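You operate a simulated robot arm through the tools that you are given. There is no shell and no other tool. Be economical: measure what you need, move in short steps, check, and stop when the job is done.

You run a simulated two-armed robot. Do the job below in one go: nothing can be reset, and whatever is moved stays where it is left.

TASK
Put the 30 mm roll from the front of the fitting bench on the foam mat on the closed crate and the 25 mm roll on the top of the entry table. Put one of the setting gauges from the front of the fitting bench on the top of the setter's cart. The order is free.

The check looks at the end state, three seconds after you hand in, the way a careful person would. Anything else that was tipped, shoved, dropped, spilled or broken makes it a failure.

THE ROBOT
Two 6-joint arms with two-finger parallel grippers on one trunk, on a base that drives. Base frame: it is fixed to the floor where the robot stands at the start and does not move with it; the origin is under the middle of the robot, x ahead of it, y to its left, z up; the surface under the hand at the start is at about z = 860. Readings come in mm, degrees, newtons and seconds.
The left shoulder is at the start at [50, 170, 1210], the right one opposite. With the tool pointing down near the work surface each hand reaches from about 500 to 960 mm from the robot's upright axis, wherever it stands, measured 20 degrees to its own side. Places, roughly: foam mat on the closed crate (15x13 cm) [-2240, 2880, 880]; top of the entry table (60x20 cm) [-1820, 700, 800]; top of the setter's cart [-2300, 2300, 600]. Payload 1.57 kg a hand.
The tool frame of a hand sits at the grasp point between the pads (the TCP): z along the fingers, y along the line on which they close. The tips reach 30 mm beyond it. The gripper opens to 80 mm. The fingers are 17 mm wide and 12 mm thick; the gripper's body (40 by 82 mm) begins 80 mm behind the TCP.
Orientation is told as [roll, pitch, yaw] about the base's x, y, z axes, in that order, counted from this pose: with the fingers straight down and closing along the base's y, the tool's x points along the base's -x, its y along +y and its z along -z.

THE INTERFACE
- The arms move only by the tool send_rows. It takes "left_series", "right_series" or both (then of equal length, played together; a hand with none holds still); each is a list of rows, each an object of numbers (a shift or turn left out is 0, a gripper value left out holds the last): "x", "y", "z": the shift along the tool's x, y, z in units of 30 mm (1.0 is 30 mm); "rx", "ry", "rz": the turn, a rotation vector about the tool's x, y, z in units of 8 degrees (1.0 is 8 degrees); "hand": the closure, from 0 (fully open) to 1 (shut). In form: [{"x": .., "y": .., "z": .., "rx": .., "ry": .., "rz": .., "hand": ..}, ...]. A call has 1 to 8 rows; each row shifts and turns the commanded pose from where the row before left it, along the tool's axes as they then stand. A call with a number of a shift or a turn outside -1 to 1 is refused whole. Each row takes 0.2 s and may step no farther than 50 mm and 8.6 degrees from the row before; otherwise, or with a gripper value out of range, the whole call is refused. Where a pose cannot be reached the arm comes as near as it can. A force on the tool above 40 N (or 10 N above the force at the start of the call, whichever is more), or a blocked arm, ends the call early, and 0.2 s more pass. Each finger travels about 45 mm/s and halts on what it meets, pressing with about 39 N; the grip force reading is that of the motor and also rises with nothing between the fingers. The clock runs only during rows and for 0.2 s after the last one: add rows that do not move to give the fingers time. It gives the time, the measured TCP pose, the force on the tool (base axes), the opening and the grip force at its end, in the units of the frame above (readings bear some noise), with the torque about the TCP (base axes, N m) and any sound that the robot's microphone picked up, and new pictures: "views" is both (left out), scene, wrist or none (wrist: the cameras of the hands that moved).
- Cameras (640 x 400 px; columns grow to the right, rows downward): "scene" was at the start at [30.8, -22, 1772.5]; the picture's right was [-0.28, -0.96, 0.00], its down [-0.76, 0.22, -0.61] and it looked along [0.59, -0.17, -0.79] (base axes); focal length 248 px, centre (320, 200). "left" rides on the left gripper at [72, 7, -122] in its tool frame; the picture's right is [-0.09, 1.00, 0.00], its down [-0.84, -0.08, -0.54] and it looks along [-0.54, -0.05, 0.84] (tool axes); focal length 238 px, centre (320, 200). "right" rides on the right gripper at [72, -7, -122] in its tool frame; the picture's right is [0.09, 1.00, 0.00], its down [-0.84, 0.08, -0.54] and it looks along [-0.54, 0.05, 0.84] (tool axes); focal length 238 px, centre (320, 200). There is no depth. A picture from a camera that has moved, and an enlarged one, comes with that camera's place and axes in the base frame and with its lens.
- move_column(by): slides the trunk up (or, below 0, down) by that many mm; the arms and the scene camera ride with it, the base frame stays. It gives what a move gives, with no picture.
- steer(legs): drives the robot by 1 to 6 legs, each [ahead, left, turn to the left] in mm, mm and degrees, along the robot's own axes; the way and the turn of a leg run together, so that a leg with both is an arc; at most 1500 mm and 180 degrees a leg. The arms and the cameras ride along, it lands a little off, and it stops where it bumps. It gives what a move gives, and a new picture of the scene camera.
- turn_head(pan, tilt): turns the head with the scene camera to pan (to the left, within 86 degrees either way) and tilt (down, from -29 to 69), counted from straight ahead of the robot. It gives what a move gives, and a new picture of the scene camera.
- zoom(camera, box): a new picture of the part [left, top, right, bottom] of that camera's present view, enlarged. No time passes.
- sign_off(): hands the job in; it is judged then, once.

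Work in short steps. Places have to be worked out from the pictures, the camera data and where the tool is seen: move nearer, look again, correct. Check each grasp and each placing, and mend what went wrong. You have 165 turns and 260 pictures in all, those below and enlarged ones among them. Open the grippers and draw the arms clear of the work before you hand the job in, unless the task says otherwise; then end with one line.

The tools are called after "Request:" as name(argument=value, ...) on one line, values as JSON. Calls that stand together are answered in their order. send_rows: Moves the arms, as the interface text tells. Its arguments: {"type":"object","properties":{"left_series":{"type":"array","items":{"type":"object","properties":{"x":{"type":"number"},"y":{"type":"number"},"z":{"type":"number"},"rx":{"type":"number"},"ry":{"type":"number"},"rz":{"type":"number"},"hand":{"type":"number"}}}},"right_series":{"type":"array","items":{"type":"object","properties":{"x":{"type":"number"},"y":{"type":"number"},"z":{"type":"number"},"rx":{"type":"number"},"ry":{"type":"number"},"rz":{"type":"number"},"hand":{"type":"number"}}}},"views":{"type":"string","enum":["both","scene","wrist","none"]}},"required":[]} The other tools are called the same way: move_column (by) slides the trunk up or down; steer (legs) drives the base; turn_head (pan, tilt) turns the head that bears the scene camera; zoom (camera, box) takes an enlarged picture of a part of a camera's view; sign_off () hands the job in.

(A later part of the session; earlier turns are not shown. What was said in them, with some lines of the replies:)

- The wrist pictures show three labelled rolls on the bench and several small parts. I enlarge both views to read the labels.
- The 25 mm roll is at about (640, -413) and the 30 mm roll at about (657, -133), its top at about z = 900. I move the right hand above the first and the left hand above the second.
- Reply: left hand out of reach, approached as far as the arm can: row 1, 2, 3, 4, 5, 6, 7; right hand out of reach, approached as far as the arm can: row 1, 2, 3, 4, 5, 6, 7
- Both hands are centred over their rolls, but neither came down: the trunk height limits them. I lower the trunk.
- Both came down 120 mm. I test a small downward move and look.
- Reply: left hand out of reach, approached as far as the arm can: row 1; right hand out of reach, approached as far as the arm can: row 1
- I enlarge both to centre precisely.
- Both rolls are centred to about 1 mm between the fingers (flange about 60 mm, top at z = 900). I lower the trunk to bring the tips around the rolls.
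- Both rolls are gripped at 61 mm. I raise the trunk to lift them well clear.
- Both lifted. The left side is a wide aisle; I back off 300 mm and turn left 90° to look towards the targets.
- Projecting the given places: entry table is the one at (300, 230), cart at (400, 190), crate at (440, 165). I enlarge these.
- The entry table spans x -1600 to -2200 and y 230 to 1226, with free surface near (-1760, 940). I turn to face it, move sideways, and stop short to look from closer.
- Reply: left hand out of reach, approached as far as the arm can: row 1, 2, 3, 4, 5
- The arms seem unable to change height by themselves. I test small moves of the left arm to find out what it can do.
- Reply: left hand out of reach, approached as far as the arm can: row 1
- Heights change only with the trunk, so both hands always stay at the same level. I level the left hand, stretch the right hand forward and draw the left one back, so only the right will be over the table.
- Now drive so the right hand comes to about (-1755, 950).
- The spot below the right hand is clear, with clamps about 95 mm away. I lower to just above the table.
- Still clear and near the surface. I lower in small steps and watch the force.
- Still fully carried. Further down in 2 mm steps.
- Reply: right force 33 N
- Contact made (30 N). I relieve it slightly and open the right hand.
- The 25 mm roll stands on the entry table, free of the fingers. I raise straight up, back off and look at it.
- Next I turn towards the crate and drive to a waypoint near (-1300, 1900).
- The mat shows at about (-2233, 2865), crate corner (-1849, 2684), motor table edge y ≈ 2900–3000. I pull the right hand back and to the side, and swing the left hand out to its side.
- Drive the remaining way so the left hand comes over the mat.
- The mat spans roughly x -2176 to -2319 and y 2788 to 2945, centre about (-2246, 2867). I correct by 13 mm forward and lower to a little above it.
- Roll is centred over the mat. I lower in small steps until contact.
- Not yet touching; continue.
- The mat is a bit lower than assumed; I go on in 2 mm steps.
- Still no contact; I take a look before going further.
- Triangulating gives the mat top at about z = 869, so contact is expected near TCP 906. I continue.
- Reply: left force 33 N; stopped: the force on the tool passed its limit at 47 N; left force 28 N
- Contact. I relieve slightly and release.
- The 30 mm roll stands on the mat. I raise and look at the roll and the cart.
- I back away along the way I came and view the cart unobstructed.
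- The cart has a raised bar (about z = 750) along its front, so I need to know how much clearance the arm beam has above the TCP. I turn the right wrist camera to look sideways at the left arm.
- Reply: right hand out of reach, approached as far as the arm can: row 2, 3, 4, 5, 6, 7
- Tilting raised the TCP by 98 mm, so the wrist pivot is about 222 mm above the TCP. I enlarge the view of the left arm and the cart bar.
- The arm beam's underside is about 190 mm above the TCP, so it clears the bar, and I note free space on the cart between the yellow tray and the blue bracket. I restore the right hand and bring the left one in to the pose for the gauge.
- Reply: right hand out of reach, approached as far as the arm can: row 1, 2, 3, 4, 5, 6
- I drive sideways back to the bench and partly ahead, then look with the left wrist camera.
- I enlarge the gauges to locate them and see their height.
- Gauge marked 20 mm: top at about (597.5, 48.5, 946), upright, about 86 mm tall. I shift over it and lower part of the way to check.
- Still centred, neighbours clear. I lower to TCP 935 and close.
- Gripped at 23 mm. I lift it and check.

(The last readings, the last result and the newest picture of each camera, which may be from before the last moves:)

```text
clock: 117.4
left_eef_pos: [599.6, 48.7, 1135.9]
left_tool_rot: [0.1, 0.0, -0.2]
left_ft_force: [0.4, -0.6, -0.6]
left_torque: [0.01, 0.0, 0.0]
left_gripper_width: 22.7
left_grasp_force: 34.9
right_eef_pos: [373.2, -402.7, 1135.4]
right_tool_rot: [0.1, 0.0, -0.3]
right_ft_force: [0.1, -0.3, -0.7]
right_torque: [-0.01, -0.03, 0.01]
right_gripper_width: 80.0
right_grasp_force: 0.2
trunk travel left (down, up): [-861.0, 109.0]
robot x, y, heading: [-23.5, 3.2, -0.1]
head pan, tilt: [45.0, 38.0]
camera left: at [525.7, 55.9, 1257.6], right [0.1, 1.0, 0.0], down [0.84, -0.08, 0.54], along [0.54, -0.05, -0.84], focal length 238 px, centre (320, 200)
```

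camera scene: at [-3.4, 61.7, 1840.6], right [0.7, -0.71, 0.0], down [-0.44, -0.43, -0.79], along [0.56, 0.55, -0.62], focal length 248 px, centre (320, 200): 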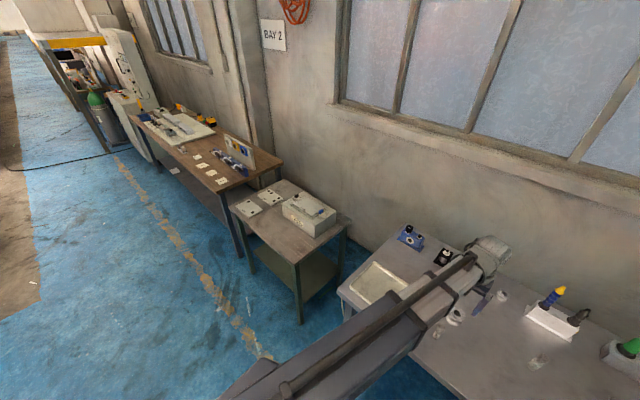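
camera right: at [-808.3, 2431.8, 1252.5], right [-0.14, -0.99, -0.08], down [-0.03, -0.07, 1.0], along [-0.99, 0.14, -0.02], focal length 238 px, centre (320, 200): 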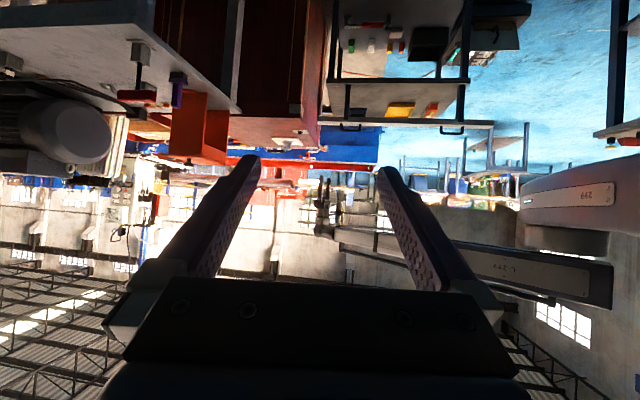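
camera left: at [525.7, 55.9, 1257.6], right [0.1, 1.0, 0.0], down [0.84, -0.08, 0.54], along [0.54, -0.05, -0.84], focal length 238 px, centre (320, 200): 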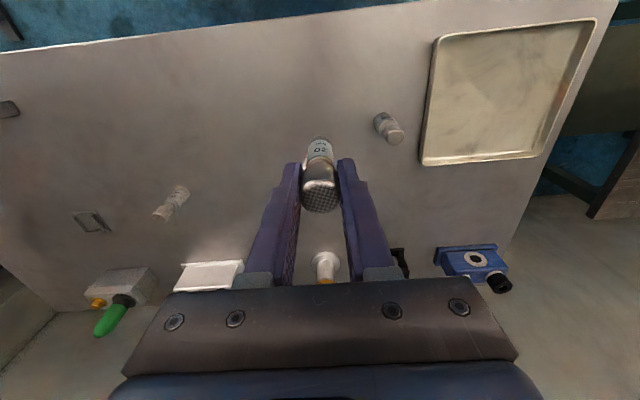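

Held upright, bottom about 76 mm below the TCP. I back off, turn left and drive toward the cart with the gauge held high.

Request:
steer(legs=[[-300, 0, 0], [0, 0, 136], [727, -338, 0], [727, -338, 0], [560, 50, 0]])

Request:
send_rows(left_series=[{"x": -0.58, "y": 0.96}, {"x": -0.58, "y": 0.96}, {"x": -0.58, "y": 0.96}, {"x": -0.58, "y": 0.96}, {"x": -0.58, "y": 0.96}, {"x": -0.58, "y": 0.96}, {"x": -0.58, "y": 0.96}, {"x": -0.58, "y": 0.96}], views="none")

Request:
send_rows(left_series=[{"rz": 0.96}, {"rz": 0.96}, {"rz": 0.96}, {"rz": 0.96}, {"rz": 0.96}, {"rz": 0.96}, {}], views="wrist")

```text
clock: 135.7
left_eef_pos: [-1778.8, 2265.4, 1135.1]
left_tool_rot: [0.1, 0.0, 135.0]
left_ft_force: [-0.2, 0.4, -0.8]
left_torque: [-0.03, -0.03, 0.04]
left_gripper_width: 22.5
left_grasp_force: 35.5
right_eef_pos: [-1300.6, 2428.2, 1135.4]
right_tool_rot: [0.0, 0.1, 134.9]
right_ft_force: [-0.3, 0.4, 0.2]
right_torque: [-0.03, -0.02, -0.01]
right_gripper_width: 80.3
right_grasp_force: 0.1
trunk travel left (down, up): [-861.0, 109.0]
robot x, y, heading: [-1299.3, 1859.0, 134.9]
head pan, tilt: [45.0, 38.0]
camera scene: at [-1362.6, 1831.8, 1828.6], right [0.0, 1.0, 0.0], down [0.62, 0.0, -0.79], along [-0.79, 0.0, -0.62], focal length 248 px, centre (320, 200)
```

scene: 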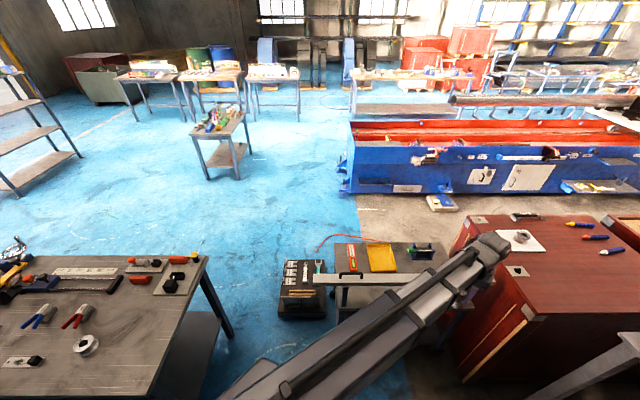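

```text
clock: 137.5
left_eef_pos: [-2041.4, 2202.0, 1135.4]
left_tool_rot: [0.0, -0.1, 135.0]
left_ft_force: [0.2, 0.1, -0.1]
left_torque: [-0.03, -0.02, 0.0]
left_gripper_width: 22.7
left_grasp_force: 35.5
right_eef_pos: [-1300.0, 2428.3, 1137.7]
right_tool_rot: [-0.1, 0.1, 134.9]
right_ft_force: [0.0, -0.1, -0.7]
right_torque: [0.01, 0.0, 0.01]
right_gripper_width: 80.1
right_grasp_force: 0.0
trunk travel left (down, up): [-861.0, 109.0]
robot x, y, heading: [-1303.2, 1865.0, 134.8]
head pan, tilt: [45.0, 38.0]
```

```text
clock: 139.1
left_eef_pos: [-2039.6, 2201.0, 1135.9]
left_tool_rot: [0.1, 0.0, 88.9]
left_ft_force: [-0.4, -1.1, -1.4]
left_torque: [0.01, -0.02, -0.04]
left_gripper_width: 22.4
left_grasp_force: 35.5
right_eef_pos: [-1299.7, 2428.6, 1136.0]
right_tool_rot: [0.0, 0.0, 134.9]
right_ft_force: [-0.1, 0.8, 0.4]
right_torque: [0.04, 0.03, 0.05]
right_gripper_width: 80.1
right_grasp_force: 0.1
trunk travel left (down, up): [-861.0, 109.0]
robot x, y, heading: [-1301.4, 1860.2, 134.8]
head pan, tilt: [45.0, 38.0]
camera left: at [-2047.8, 2129.1, 1257.7], right [-0.99, 0.11, 0.0], down [0.1, 0.83, 0.54], along [0.06, 0.54, -0.84], focal length 238 px, centre (320, 200)
```

left: 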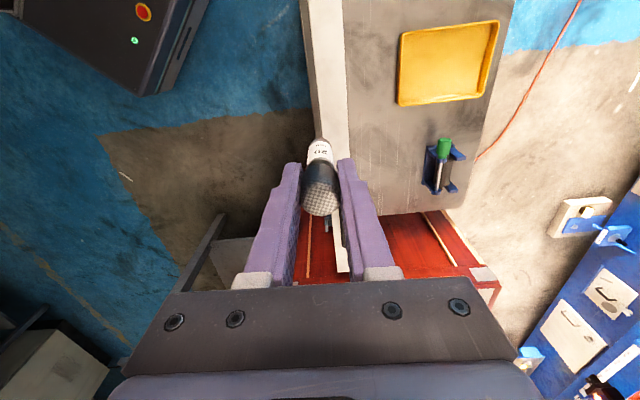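

From here the cart top is well seen: tray corner at about (-2238, 2281), bracket near (-2370, 2468), bar inside edge x ≈ -2085. I aim for (-2200, 2370) and drive there.

Request:
steer(legs=[[233, -5, 0]])

Request:
send_rows(left_series=[{}], views="wrist")

```text
clock: 140.8
left_eef_pos: [-2202.7, 2370.8, 1136.1]
left_tool_rot: [0.2, 0.1, 88.8]
left_ft_force: [0.3, 0.3, -1.7]
left_torque: [-0.07, -0.05, -0.04]
left_gripper_width: 22.7
left_grasp_force: 35.0
right_eef_pos: [-1462.7, 2598.7, 1135.8]
right_tool_rot: [0.0, 0.1, 134.9]
right_ft_force: [0.3, 0.4, 0.0]
right_torque: [-0.01, -0.03, 0.01]
right_gripper_width: 80.1
right_grasp_force: 0.1
trunk travel left (down, up): [-861.0, 109.0]
robot x, y, heading: [-1467.7, 2031.7, 135.0]
head pan, tilt: [45.0, 38.0]
camera scene: at [-1525.8, 2002.4, 1828.5], right [0.0, 1.0, 0.0], down [0.62, 0.0, -0.79], along [-0.79, 0.0, -0.62], focal length 248 px, centre (320, 200)
```

scene: 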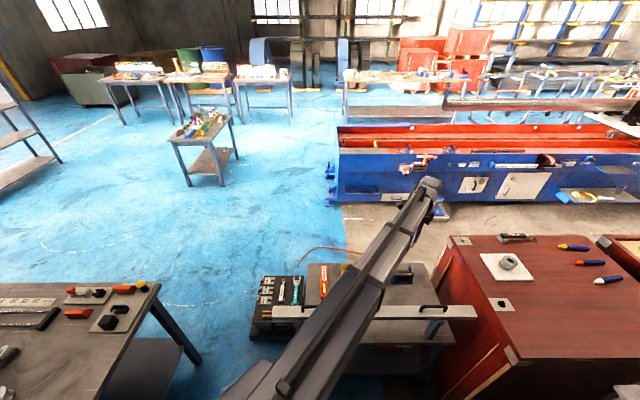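

```text
clock: 141.2
left_eef_pos: [-2201.8, 2370.8, 1135.0]
left_tool_rot: [0.1, 0.0, 88.9]
left_ft_force: [0.5, 0.1, -1.1]
left_torque: [-0.02, 0.0, 0.03]
left_gripper_width: 22.9
left_grasp_force: 35.9
right_eef_pos: [-1462.5, 2597.6, 1135.3]
right_tool_rot: [0.0, 0.0, 135.0]
right_ft_force: [0.5, -0.1, -0.4]
right_torque: [-0.02, 0.0, 0.0]
right_gripper_width: 79.9
right_grasp_force: 0.1
trunk travel left (down, up): [-861.0, 109.0]
robot x, y, heading: [-1463.5, 2029.0, 135.0]
head pan, tilt: [45.0, 38.0]
camera left: at [-2210.4, 2298.5, 1257.8], right [-0.99, 0.11, 0.0], down [0.09, 0.84, 0.54], along [0.06, 0.54, -0.84], focal length 238 px, centre (320, 200)
```

left: 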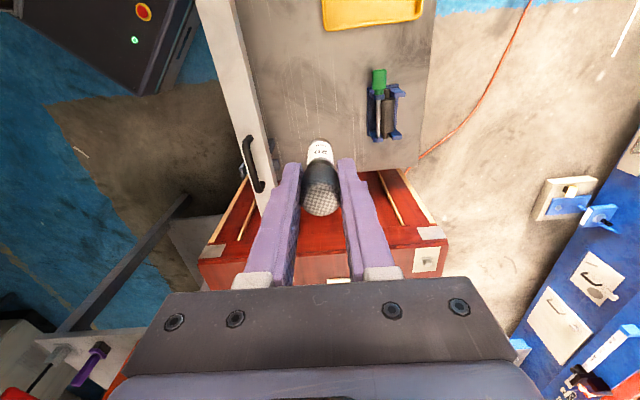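

The landing spot projects to free surface between tray, bracket and bar. I lower to about 40 mm above contact and look.

Request:
move_column(by=-300)

Request:
send_rows(left_series=[{}], views="both")

```text
clock: 144.2
left_eef_pos: [-2202.2, 2370.8, 836.3]
left_tool_rot: [0.1, 0.0, 88.9]
left_ft_force: [-0.3, 0.1, -1.5]
left_torque: [-0.04, 0.01, -0.02]
left_gripper_width: 22.5
left_grasp_force: 35.1
right_eef_pos: [-1461.7, 2598.5, 835.5]
right_tool_rot: [0.0, 0.0, 135.0]
right_ft_force: [0.2, -0.7, 0.5]
right_torque: [-0.01, 0.02, 0.02]
right_gripper_width: 80.0
right_grasp_force: 0.2
trunk travel left (down, up): [-561.0, 409.0]
robot x, y, heading: [-1463.0, 2030.9, 135.0]
head pan, tilt: [45.0, 38.0]
```

```text
clock: 144.6
left_eef_pos: [-2202.2, 2370.3, 835.7]
left_tool_rot: [0.2, 0.0, 88.9]
left_ft_force: [0.3, 0.5, -0.8]
left_torque: [-0.02, -0.02, -0.02]
left_gripper_width: 22.5
left_grasp_force: 35.0
right_eef_pos: [-1461.9, 2596.4, 834.7]
right_tool_rot: [-0.1, 0.0, 135.0]
right_ft_force: [0.5, -0.4, 0.2]
right_torque: [0.0, -0.01, 0.0]
right_gripper_width: 80.0
right_grasp_force: 0.0
trunk travel left (down, up): [-561.0, 409.0]
robot x, y, heading: [-1464.4, 2033.4, 135.2]
head pan, tilt: [45.0, 38.0]
camera scene: at [-1524.5, 2001.1, 1528.6], right [0.0, 1.0, 0.0], down [0.62, 0.0, -0.79], along [-0.79, 0.0, -0.62], focal length 248 px, centre (320, 200)
camera left: at [-2210.5, 2298.5, 957.8], right [-0.99, 0.11, 0.0], down [0.09, 0.83, 0.54], along [0.06, 0.54, -0.84], focal length 238 px, centre (320, 200)
```

scene: 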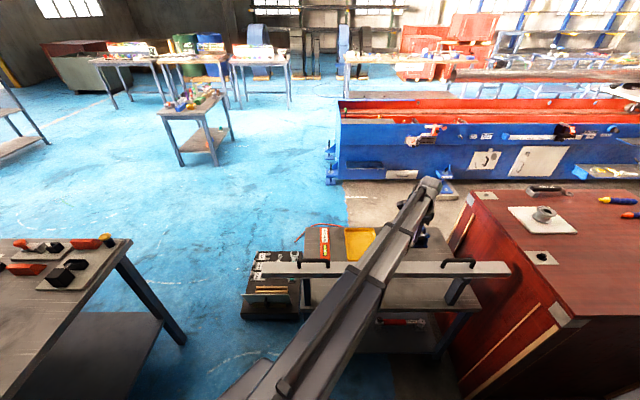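
left: 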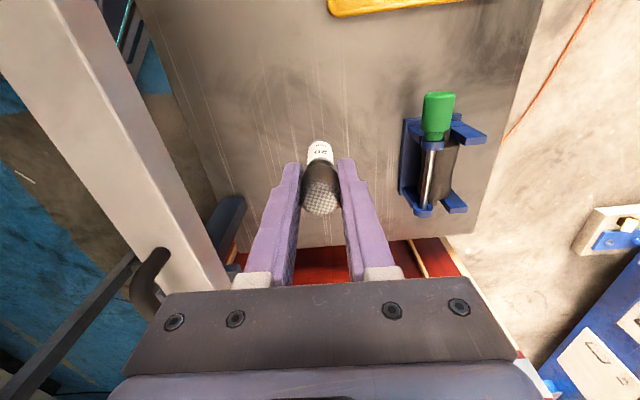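

Clear on all sides (bar about 90 mm away, bracket about 100 mm). I lower further.

Request:
move_column(by=-140)

Request:
send_rows(left_series=[{}], views="both")

```text
clock: 146.3
left_eef_pos: [-2201.5, 2371.5, 696.5]
left_tool_rot: [0.1, 0.0, 88.8]
left_ft_force: [-0.2, 0.4, 6.4]
left_torque: [0.14, 0.05, 0.01]
left_gripper_width: 22.6
left_grasp_force: 35.3
right_eef_pos: [-1462.2, 2597.5, 697.1]
right_tool_rot: [-0.1, -0.1, 135.0]
right_ft_force: [1.3, -0.1, 0.5]
right_torque: [0.01, -0.03, -0.01]
right_gripper_width: 79.8
right_grasp_force: 0.1
trunk travel left (down, up): [-421.0, 549.0]
robot x, y, heading: [-1463.1, 2031.3, 134.9]
head pan, tilt: [45.0, 38.0]
```

```text
clock: 146.7
left_eef_pos: [-2202.8, 2371.0, 696.6]
left_tool_rot: [0.2, 0.0, 88.9]
left_ft_force: [-1.3, 0.8, 6.8]
left_torque: [0.13, 0.11, 0.02]
left_gripper_width: 22.7
left_grasp_force: 35.6
right_eef_pos: [-1462.1, 2597.6, 695.7]
right_tool_rot: [0.0, 0.0, 135.1]
right_ft_force: [0.8, 0.0, 0.8]
right_torque: [-0.02, 0.02, 0.04]
right_gripper_width: 80.1
right_grasp_force: 0.1
trunk travel left (down, up): [-421.0, 549.0]
robot x, y, heading: [-1465.7, 2029.9, 135.1]
head pan, tilt: [45.0, 38.0]
camera scene: at [-1523.9, 2000.8, 1388.7], right [0.0, 1.0, 0.0], down [0.62, 0.0, -0.79], along [-0.79, 0.0, -0.62], focal length 248 px, centre (320, 200)
camera left: at [-2210.3, 2298.4, 818.2], right [-0.99, 0.11, 0.0], down [0.09, 0.83, 0.54], along [0.06, 0.54, -0.84], focal length 238 px, centre (320, 200)
```

scene: 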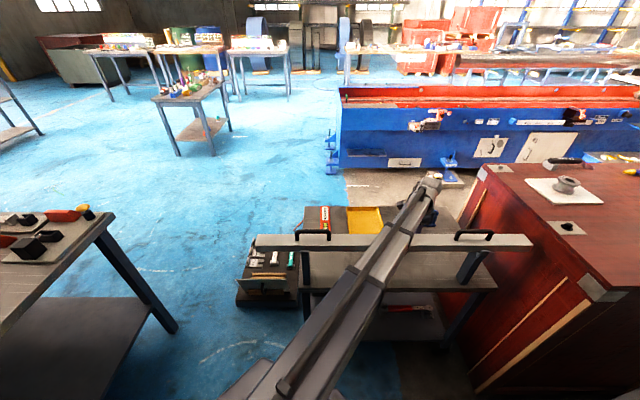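
left: 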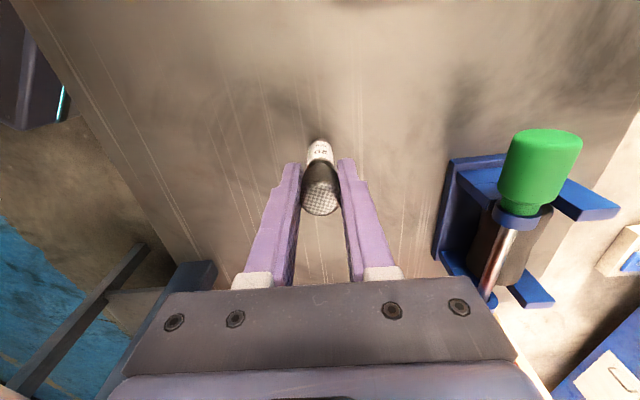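

The force reading changed by about 8 N, so the gauge seems to just touch. I check in an enlarged view.

Request:
zoom(camera="left", box=[260, 100, 380, 220])

Request:
zoom(camera="scene", box=[280, 150, 560, 320])

Request:
move_column(by=-1)

```text
3.33 times, centred on (320, 160) of left
camera zoom: at [-2210.3, 2298.4, 818.2], right [-0.99, 0.11, 0.0], down [0.09, 0.83, 0.54], along [0.06, 0.54, -0.84], focal length 794 px, centre (320, 333)
```

zoom: 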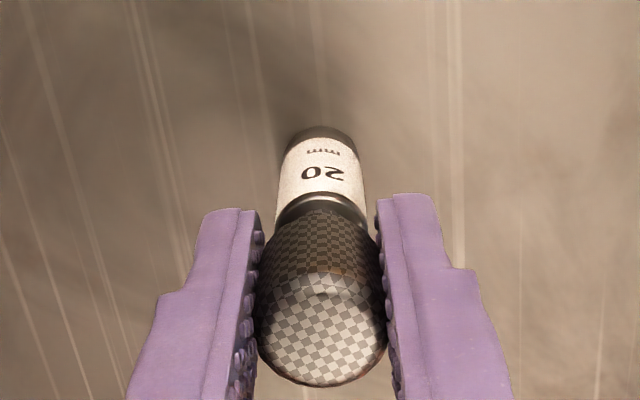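

```text
2.29 times, centred on (420, 235) of scene
camera zoom: at [-1523.9, 2000.8, 1388.7], right [0.0, 1.0, 0.0], down [0.62, 0.0, -0.79], along [-0.79, 0.0, -0.62], focal length 566 px, centre (91, 120)
```

zoom: 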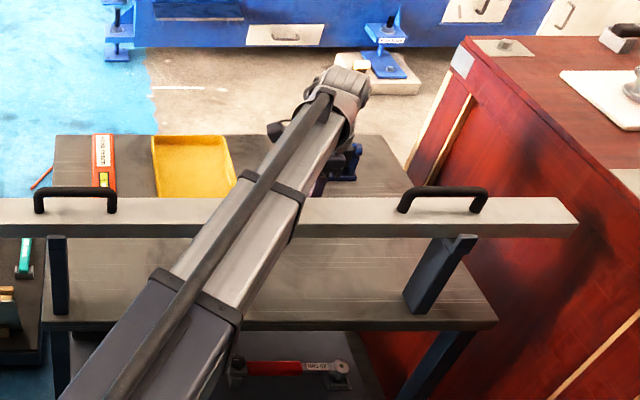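

```text
clock: 147.2
left_eef_pos: [-2202.2, 2370.8, 696.7]
left_tool_rot: [0.2, -0.1, 88.9]
left_ft_force: [-4.0, 2.3, 20.6]
left_torque: [0.24, 0.22, 0.02]
left_gripper_width: 22.7
left_grasp_force: 35.4
right_eef_pos: [-1461.1, 2597.9, 695.8]
right_tool_rot: [0.0, 0.0, 135.0]
right_ft_force: [-0.7, 0.4, -0.6]
right_torque: [-0.02, -0.03, 0.0]
right_gripper_width: 79.9
right_grasp_force: 0.0
trunk travel left (down, up): [-420.0, 550.0]
robot x, y, heading: [-1465.6, 2029.4, 134.9]
head pan, tilt: [45.0, 38.0]
```

Firm contact of the gauge on the cart top (about z = 620). I relieve and open gently.

Request:
move_column(by=1)

Request:
send_rows(left_series=[{"hand": 0.65}, {"hand": 0.6}, {"hand": 0.5}, {"hand": 0.4}, {"hand": 0.3}, {"hand": 0.3}, {}], views="wrist")

```text
clock: 147.7
left_eef_pos: [-2201.7, 2370.7, 695.8]
left_tool_rot: [0.1, 0.0, 88.9]
left_ft_force: [-0.9, 0.7, 10.3]
left_torque: [0.2, 0.13, 0.01]
left_gripper_width: 22.5
left_grasp_force: 35.7
right_eef_pos: [-1462.2, 2596.6, 696.7]
right_tool_rot: [0.0, 0.0, 135.0]
right_ft_force: [0.5, 0.1, -0.1]
right_torque: [0.01, 0.01, 0.02]
right_gripper_width: 80.1
right_grasp_force: 0.0
trunk travel left (down, up): [-421.0, 549.0]
robot x, y, heading: [-1466.3, 2031.1, 135.0]
head pan, tilt: [45.0, 38.0]
```

```text
clock: 149.3
left_eef_pos: [-2201.7, 2371.5, 695.9]
left_tool_rot: [0.1, 0.0, 88.9]
left_ft_force: [0.1, -0.7, -0.1]
left_torque: [0.05, -0.01, 0.04]
left_gripper_width: 56.2
left_grasp_force: 0.0
right_eef_pos: [-1462.1, 2596.8, 696.1]
right_tool_rot: [0.0, 0.0, 134.9]
right_ft_force: [0.3, 0.1, -0.8]
right_torque: [0.01, -0.01, 0.02]
right_gripper_width: 80.0
right_grasp_force: 0.0
trunk travel left (down, up): [-421.0, 549.0]
robot x, y, heading: [-1460.4, 2032.3, 134.8]
head pan, tilt: [45.0, 38.0]
camera left: at [-2210.5, 2298.5, 817.8], right [-0.99, 0.11, 0.0], down [0.09, 0.83, 0.54], along [0.06, 0.54, -0.84], focal length 238 px, centre (320, 200)
```

left: 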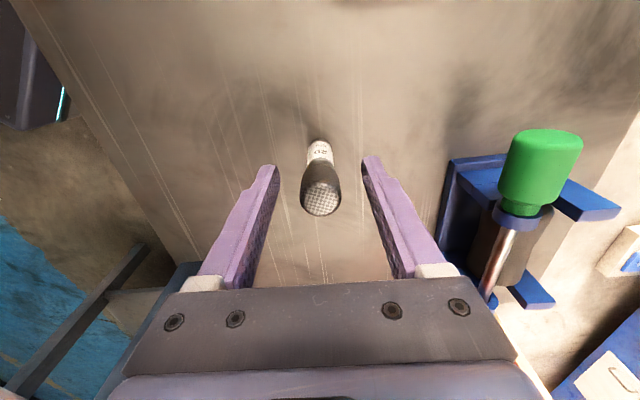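

The gauge stands upright on the cart. I raise straight up and check.

Request:
move_column(by=420)

Request:
send_rows(left_series=[{"hand": 0}, {}], views="wrist")

Request:
steer(legs=[[-450, 0, 0]])

```text
refused: 420 is not a number from -400 to 400
```

```text
clock: 149.9
left_eef_pos: [-2202.5, 2371.1, 695.0]
left_tool_rot: [0.1, -0.1, 88.9]
left_ft_force: [-0.2, 0.9, 1.3]
left_torque: [0.0, 0.02, 0.0]
left_gripper_width: 80.2
left_grasp_force: 0.1
right_eef_pos: [-1462.5, 2598.5, 695.9]
right_tool_rot: [0.0, 0.0, 135.0]
right_ft_force: [-0.4, -0.2, 0.8]
right_torque: [-0.03, -0.01, -0.02]
right_gripper_width: 80.4
right_grasp_force: 0.1
trunk travel left (down, up): [-421.0, 549.0]
robot x, y, heading: [-1465.2, 2032.5, 135.2]
head pan, tilt: [45.0, 38.0]
camera left: at [-2210.5, 2298.5, 817.8], right [-0.99, 0.11, 0.0], down [0.09, 0.83, 0.54], along [0.06, 0.54, -0.84], focal length 238 px, centre (320, 200)
```

left: 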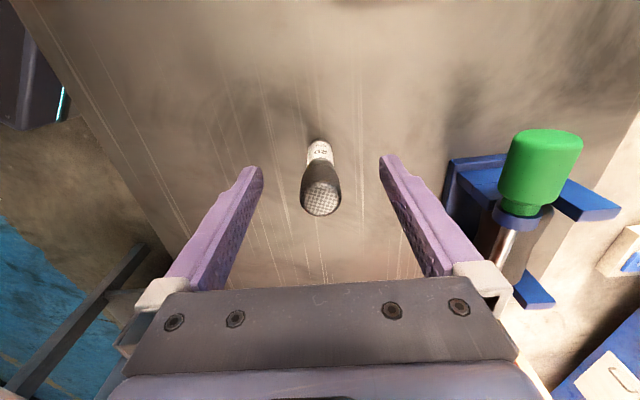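

```text
clock: 151.3
left_eef_pos: [-2124.1, 2282.4, 695.0]
left_tool_rot: [1.0, -0.2, 89.5]
left_ft_force: [-17.6, 1.6, -7.9]
left_torque: [-0.2, -1.27, 0.14]
left_gripper_width: 63.8
left_grasp_force: 0.1
right_eef_pos: [-1374.2, 2506.4, 695.5]
right_tool_rot: [0.0, 0.1, 135.0]
right_ft_force: [-0.6, -0.7, -0.4]
right_torque: [-0.01, 0.01, 0.01]
right_gripper_width: 79.9
right_grasp_force: 0.0
trunk travel left (down, up): [-421.0, 549.0]
robot x, y, heading: [-1376.3, 1938.3, 135.0]
head pan, tilt: [45.0, 38.0]
stopped in leg 1: the force on the tool passed its limit at 109 N (the readings are from after the stop); the commanded pose is now the measured one
camera scene: at [-1436.8, 1910.8, 1388.4], right [0.0, 1.0, 0.0], down [0.62, 0.0, -0.79], along [-0.79, 0.0, -0.62], focal length 248 px, centre (320, 200)
```

scene: 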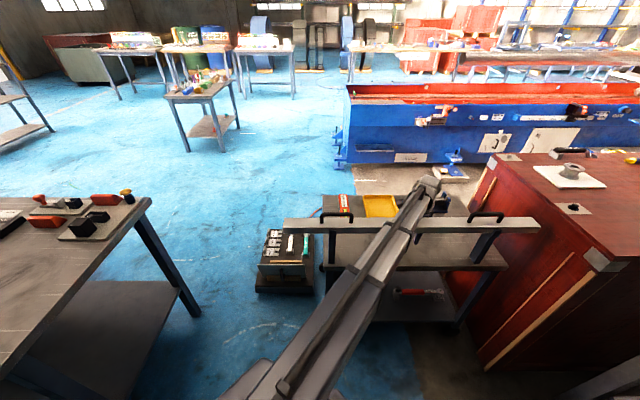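

My mistake: I sent those calls together, the raise was refused (400 mm limit), and the base still drove back with the hand low. The hand met the bar at 109 N. Before moving anything I look at the damage.

Request:
send_rows(left_series=[{}], views="both")

Request:
zoom(camera="scene", box=[280, 150, 560, 320])

```text
clock: 151.7
left_eef_pos: [-2122.5, 2282.6, 695.6]
left_tool_rot: [0.9, -0.3, 89.4]
left_ft_force: [-21.0, 0.5, -7.3]
left_torque: [-0.08, -1.57, 0.2]
left_gripper_width: 61.0
left_grasp_force: 0.0
right_eef_pos: [-1372.1, 2507.2, 695.6]
right_tool_rot: [0.0, 0.1, 135.0]
right_ft_force: [-0.1, -0.5, -0.1]
right_torque: [0.02, 0.0, 0.02]
right_gripper_width: 79.9
right_grasp_force: 0.0
trunk travel left (down, up): [-421.0, 549.0]
robot x, y, heading: [-1375.7, 1940.0, 134.9]
head pan, tilt: [45.0, 38.0]
camera scene: at [-1437.0, 1910.6, 1388.5], right [0.0, 1.0, 0.0], down [0.62, 0.0, -0.79], along [-0.79, 0.0, -0.62], focal length 248 px, centre (320, 200)
camera left: at [-2128.2, 2209.5, 816.1], right [-0.99, 0.1, 0.02], down [0.09, 0.83, 0.55], along [0.04, 0.54, -0.84], focal length 238 px, centre (320, 200)
```

scene: 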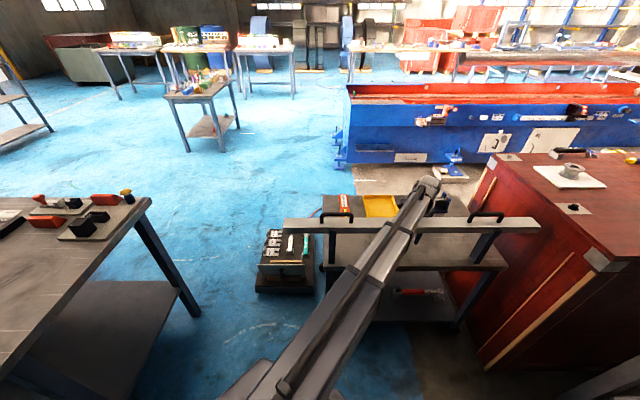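
left: 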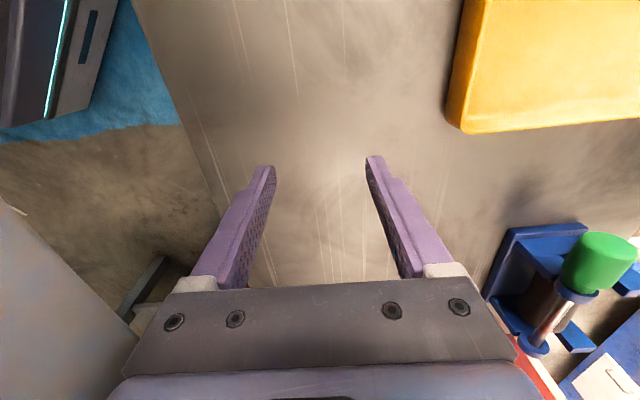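

```text
2.29 times, centred on (420, 235) of scene
camera zoom: at [-1437.0, 1910.6, 1388.5], right [0.0, 1.0, 0.0], down [0.62, 0.0, -0.79], along [-0.79, 0.0, -0.62], focal length 566 px, centre (91, 120)
```

zoom: 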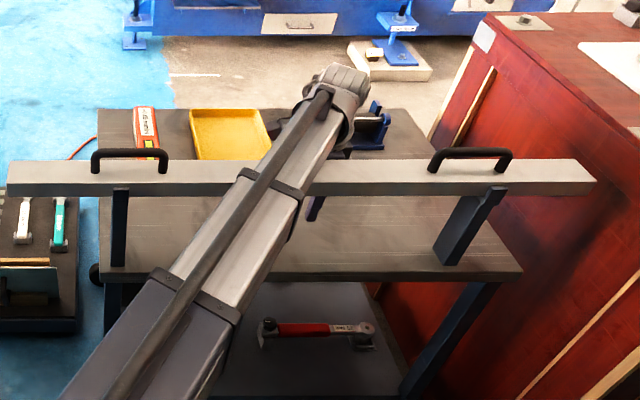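

The camera shows no fallen part; by geometry the gauge stood clear of the fingers during that slip and should be hidden behind the right finger. The hand presses sideways on the bar, so I first move it back off the bar along the path it came, with nothing else in the call.

Request:
send_rows(left_series=[{"x": -0.3, "y": 0.4}, {"x": -0.4, "y": 0.4}, {"x": -0.4, "y": 0.4}, {}], views="both")

```text
clock: 152.7
left_eef_pos: [-2155.4, 2316.3, 697.2]
left_tool_rot: [0.8, -0.3, 89.3]
left_ft_force: [-0.7, 0.2, 0.5]
left_torque: [0.01, -0.03, 0.02]
left_gripper_width: 80.1
left_grasp_force: 0.0
right_eef_pos: [-1369.9, 2507.7, 695.0]
right_tool_rot: [0.0, 0.0, 135.0]
right_ft_force: [0.2, 0.1, 0.3]
right_torque: [0.03, 0.0, 0.02]
right_gripper_width: 79.9
right_grasp_force: 0.2
trunk travel left (down, up): [-421.0, 549.0]
robot x, y, heading: [-1372.6, 1939.0, 135.1]
head pan, tilt: [45.0, 38.0]
camera scene: at [-1434.3, 1910.4, 1388.6], right [0.0, 1.0, 0.0], down [0.62, 0.0, -0.79], along [-0.79, 0.0, -0.62], focal length 248 px, centre (320, 200)
camera left: at [-2160.6, 2243.7, 817.5], right [-0.99, 0.1, 0.02], down [0.1, 0.83, 0.55], along [0.04, 0.54, -0.84], focal length 238 px, centre (320, 200)
```

scene: 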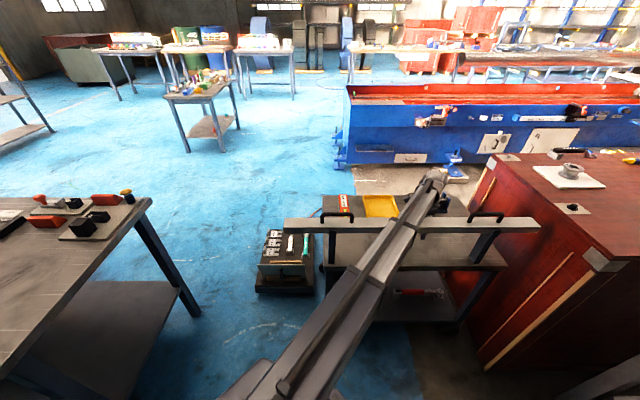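
left: 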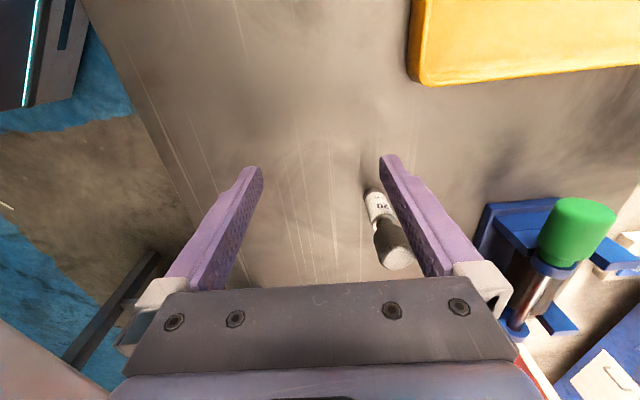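

The gauge still stands upright where I set it, and the hand is free of the bar. Now I raise straight up by itself.

Request:
move_column(by=380)

```text
clock: 156.4
left_eef_pos: [-2155.1, 2315.7, 1076.2]
left_tool_rot: [0.9, -0.4, 89.2]
left_ft_force: [0.2, -0.5, -0.1]
left_torque: [-0.03, 0.01, -0.03]
left_gripper_width: 80.2
left_grasp_force: 0.1
right_eef_pos: [-1370.6, 2506.8, 1075.4]
right_tool_rot: [0.0, 0.0, 134.9]
right_ft_force: [0.4, 0.0, -0.3]
right_torque: [0.0, 0.01, 0.01]
right_gripper_width: 80.0
right_grasp_force: 0.1
trunk travel left (down, up): [-801.0, 169.0]
robot x, y, heading: [-1375.9, 1936.8, 135.0]
head pan, tilt: [45.0, 38.0]
```

Raised cleanly. I back away and view the end state.

Request:
steer(legs=[[-300, 0, 0]])

Request:
zoom(camera="scene", box=[240, 190, 560, 370])

Request:
send_rows(left_series=[{}], views="wrist")

```text
clock: 158.5
left_eef_pos: [-1940.7, 2100.5, 1077.2]
left_tool_rot: [0.9, -0.4, 89.4]
left_ft_force: [0.2, 0.3, -0.3]
left_torque: [0.04, -0.01, -0.02]
left_gripper_width: 80.3
left_grasp_force: 0.0
right_eef_pos: [-1158.4, 2292.1, 1076.4]
right_tool_rot: [0.0, 0.0, 135.0]
right_ft_force: [-0.1, -0.5, 0.3]
right_torque: [0.03, 0.05, -0.01]
right_gripper_width: 80.1
right_grasp_force: 0.1
trunk travel left (down, up): [-801.0, 169.0]
robot x, y, heading: [-1162.4, 1722.0, 135.1]
head pan, tilt: [45.0, 38.0]
camera scene: at [-1219.7, 1695.1, 1768.6], right [0.0, 1.0, 0.0], down [0.62, 0.0, -0.79], along [-0.79, 0.0, -0.62], focal length 248 px, centre (320, 200)
```

scene: 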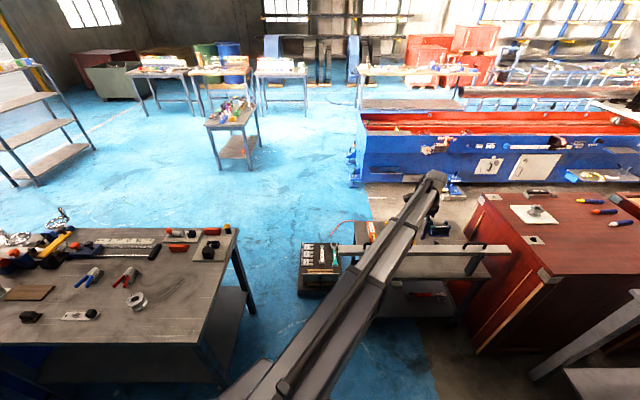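

```text
2.00 times, centred on (400, 280) of scene
camera zoom: at [-1219.7, 1695.1, 1768.6], right [0.0, 1.0, 0.0], down [0.62, 0.0, -0.79], along [-0.79, 0.0, -0.62], focal length 496 px, centre (160, 40)
```

zoom: 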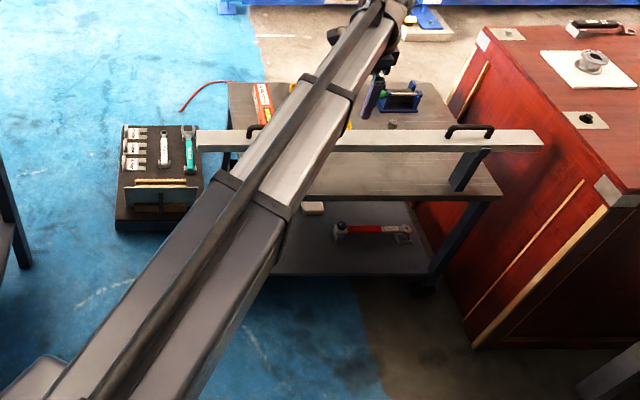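

```text
clock: 158.9
left_eef_pos: [-1942.6, 2100.9, 1076.6]
left_tool_rot: [0.9, -0.2, 89.5]
left_ft_force: [-0.7, -0.1, -0.2]
left_torque: [-0.01, 0.02, 0.01]
left_gripper_width: 80.0
left_grasp_force: 0.1
right_eef_pos: [-1158.3, 2292.4, 1075.9]
right_tool_rot: [0.0, 0.0, 135.1]
right_ft_force: [0.2, -0.2, -0.8]
right_torque: [0.02, -0.02, 0.0]
right_gripper_width: 80.1
right_grasp_force: 0.1
trunk travel left (down, up): [-801.0, 169.0]
robot x, y, heading: [-1159.1, 1729.0, 135.0]
head pan, tilt: [45.0, 38.0]
camera left: at [-1947.7, 2028.1, 1197.7], right [-0.99, 0.1, 0.02], down [0.09, 0.83, 0.55], along [0.04, 0.54, -0.84], focal length 238 px, centre (320, 200)
```

left: 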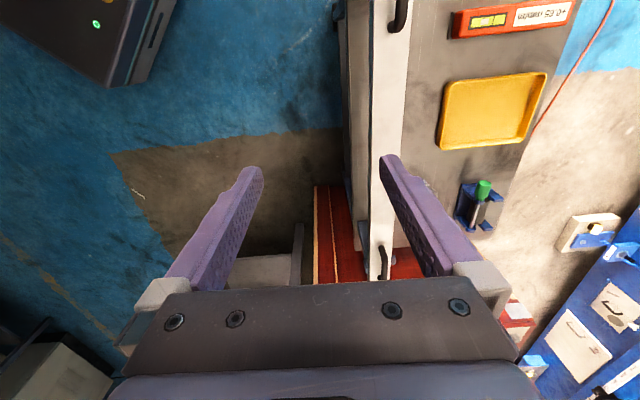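

The gauge's top shows behind the bar on the cart, the bar's overhang past its support matches the earlier view (about 140 mm), and both rolls stand in place. I back further off and make one last check of all three.

Request:
steer(legs=[[-250, -250, 0]])

Request:
zoom(camera="scene", box=[320, 180, 540, 310])

```text
clock: 161.2
left_eef_pos: [-1584.9, 2098.1, 1076.5]
left_tool_rot: [0.8, -0.2, 89.5]
left_ft_force: [0.0, 0.0, -0.5]
left_torque: [-0.02, 0.01, -0.02]
left_gripper_width: 80.0
left_grasp_force: 0.0
right_eef_pos: [-801.0, 2289.6, 1075.5]
right_tool_rot: [0.1, 0.0, 135.1]
right_ft_force: [1.1, -0.4, 0.3]
right_torque: [0.02, 0.03, 0.0]
right_gripper_width: 80.2
right_grasp_force: 0.1
trunk travel left (down, up): [-801.0, 169.0]
robot x, y, heading: [-803.1, 1718.6, 135.0]
head pan, tilt: [45.0, 38.0]
camera scene: at [-862.0, 1693.4, 1768.6], right [0.0, 1.0, 0.0], down [0.61, 0.0, -0.79], along [-0.79, 0.0, -0.61], focal length 248 px, centre (320, 200)
```

scene: 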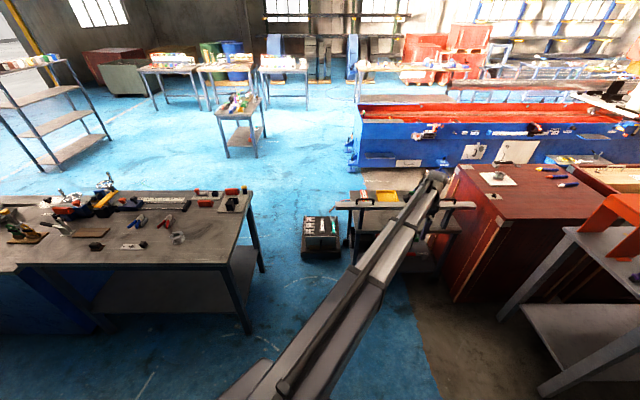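

```text
2.91 times, centred on (430, 245) of scene
camera zoom: at [-862.0, 1693.4, 1768.6], right [0.0, 1.0, 0.0], down [0.61, 0.0, -0.79], along [-0.79, 0.0, -0.61], focal length 721 px, centre (0, 69)
```

zoom: 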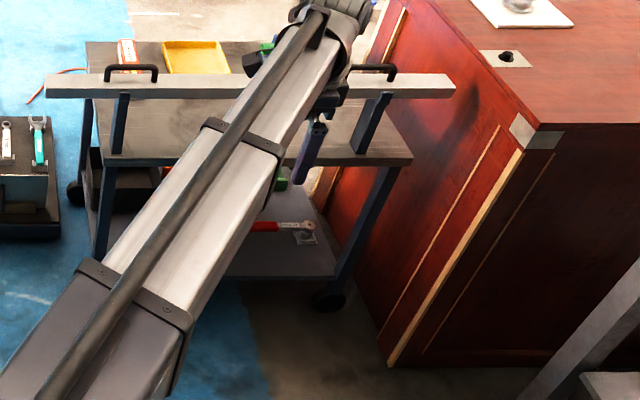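

All three parts are in place, both grippers are open and empty, and the arms are clear of the work. I hand in.

Request:
sign_off()

```text
The job is handed in.
```

All three parts are placed: the 30 mm roll on the crate's foam mat, the 25 mm roll on the entry table and the 20 mm setting gauge upright on the setter's cart. While backing off the cart, I drove with the left hand still low and it hit the cart's raised bar at 109 N. In the views afterwards the gauge still stood and I saw no shift in the cart or bar, to within about 10 mm.
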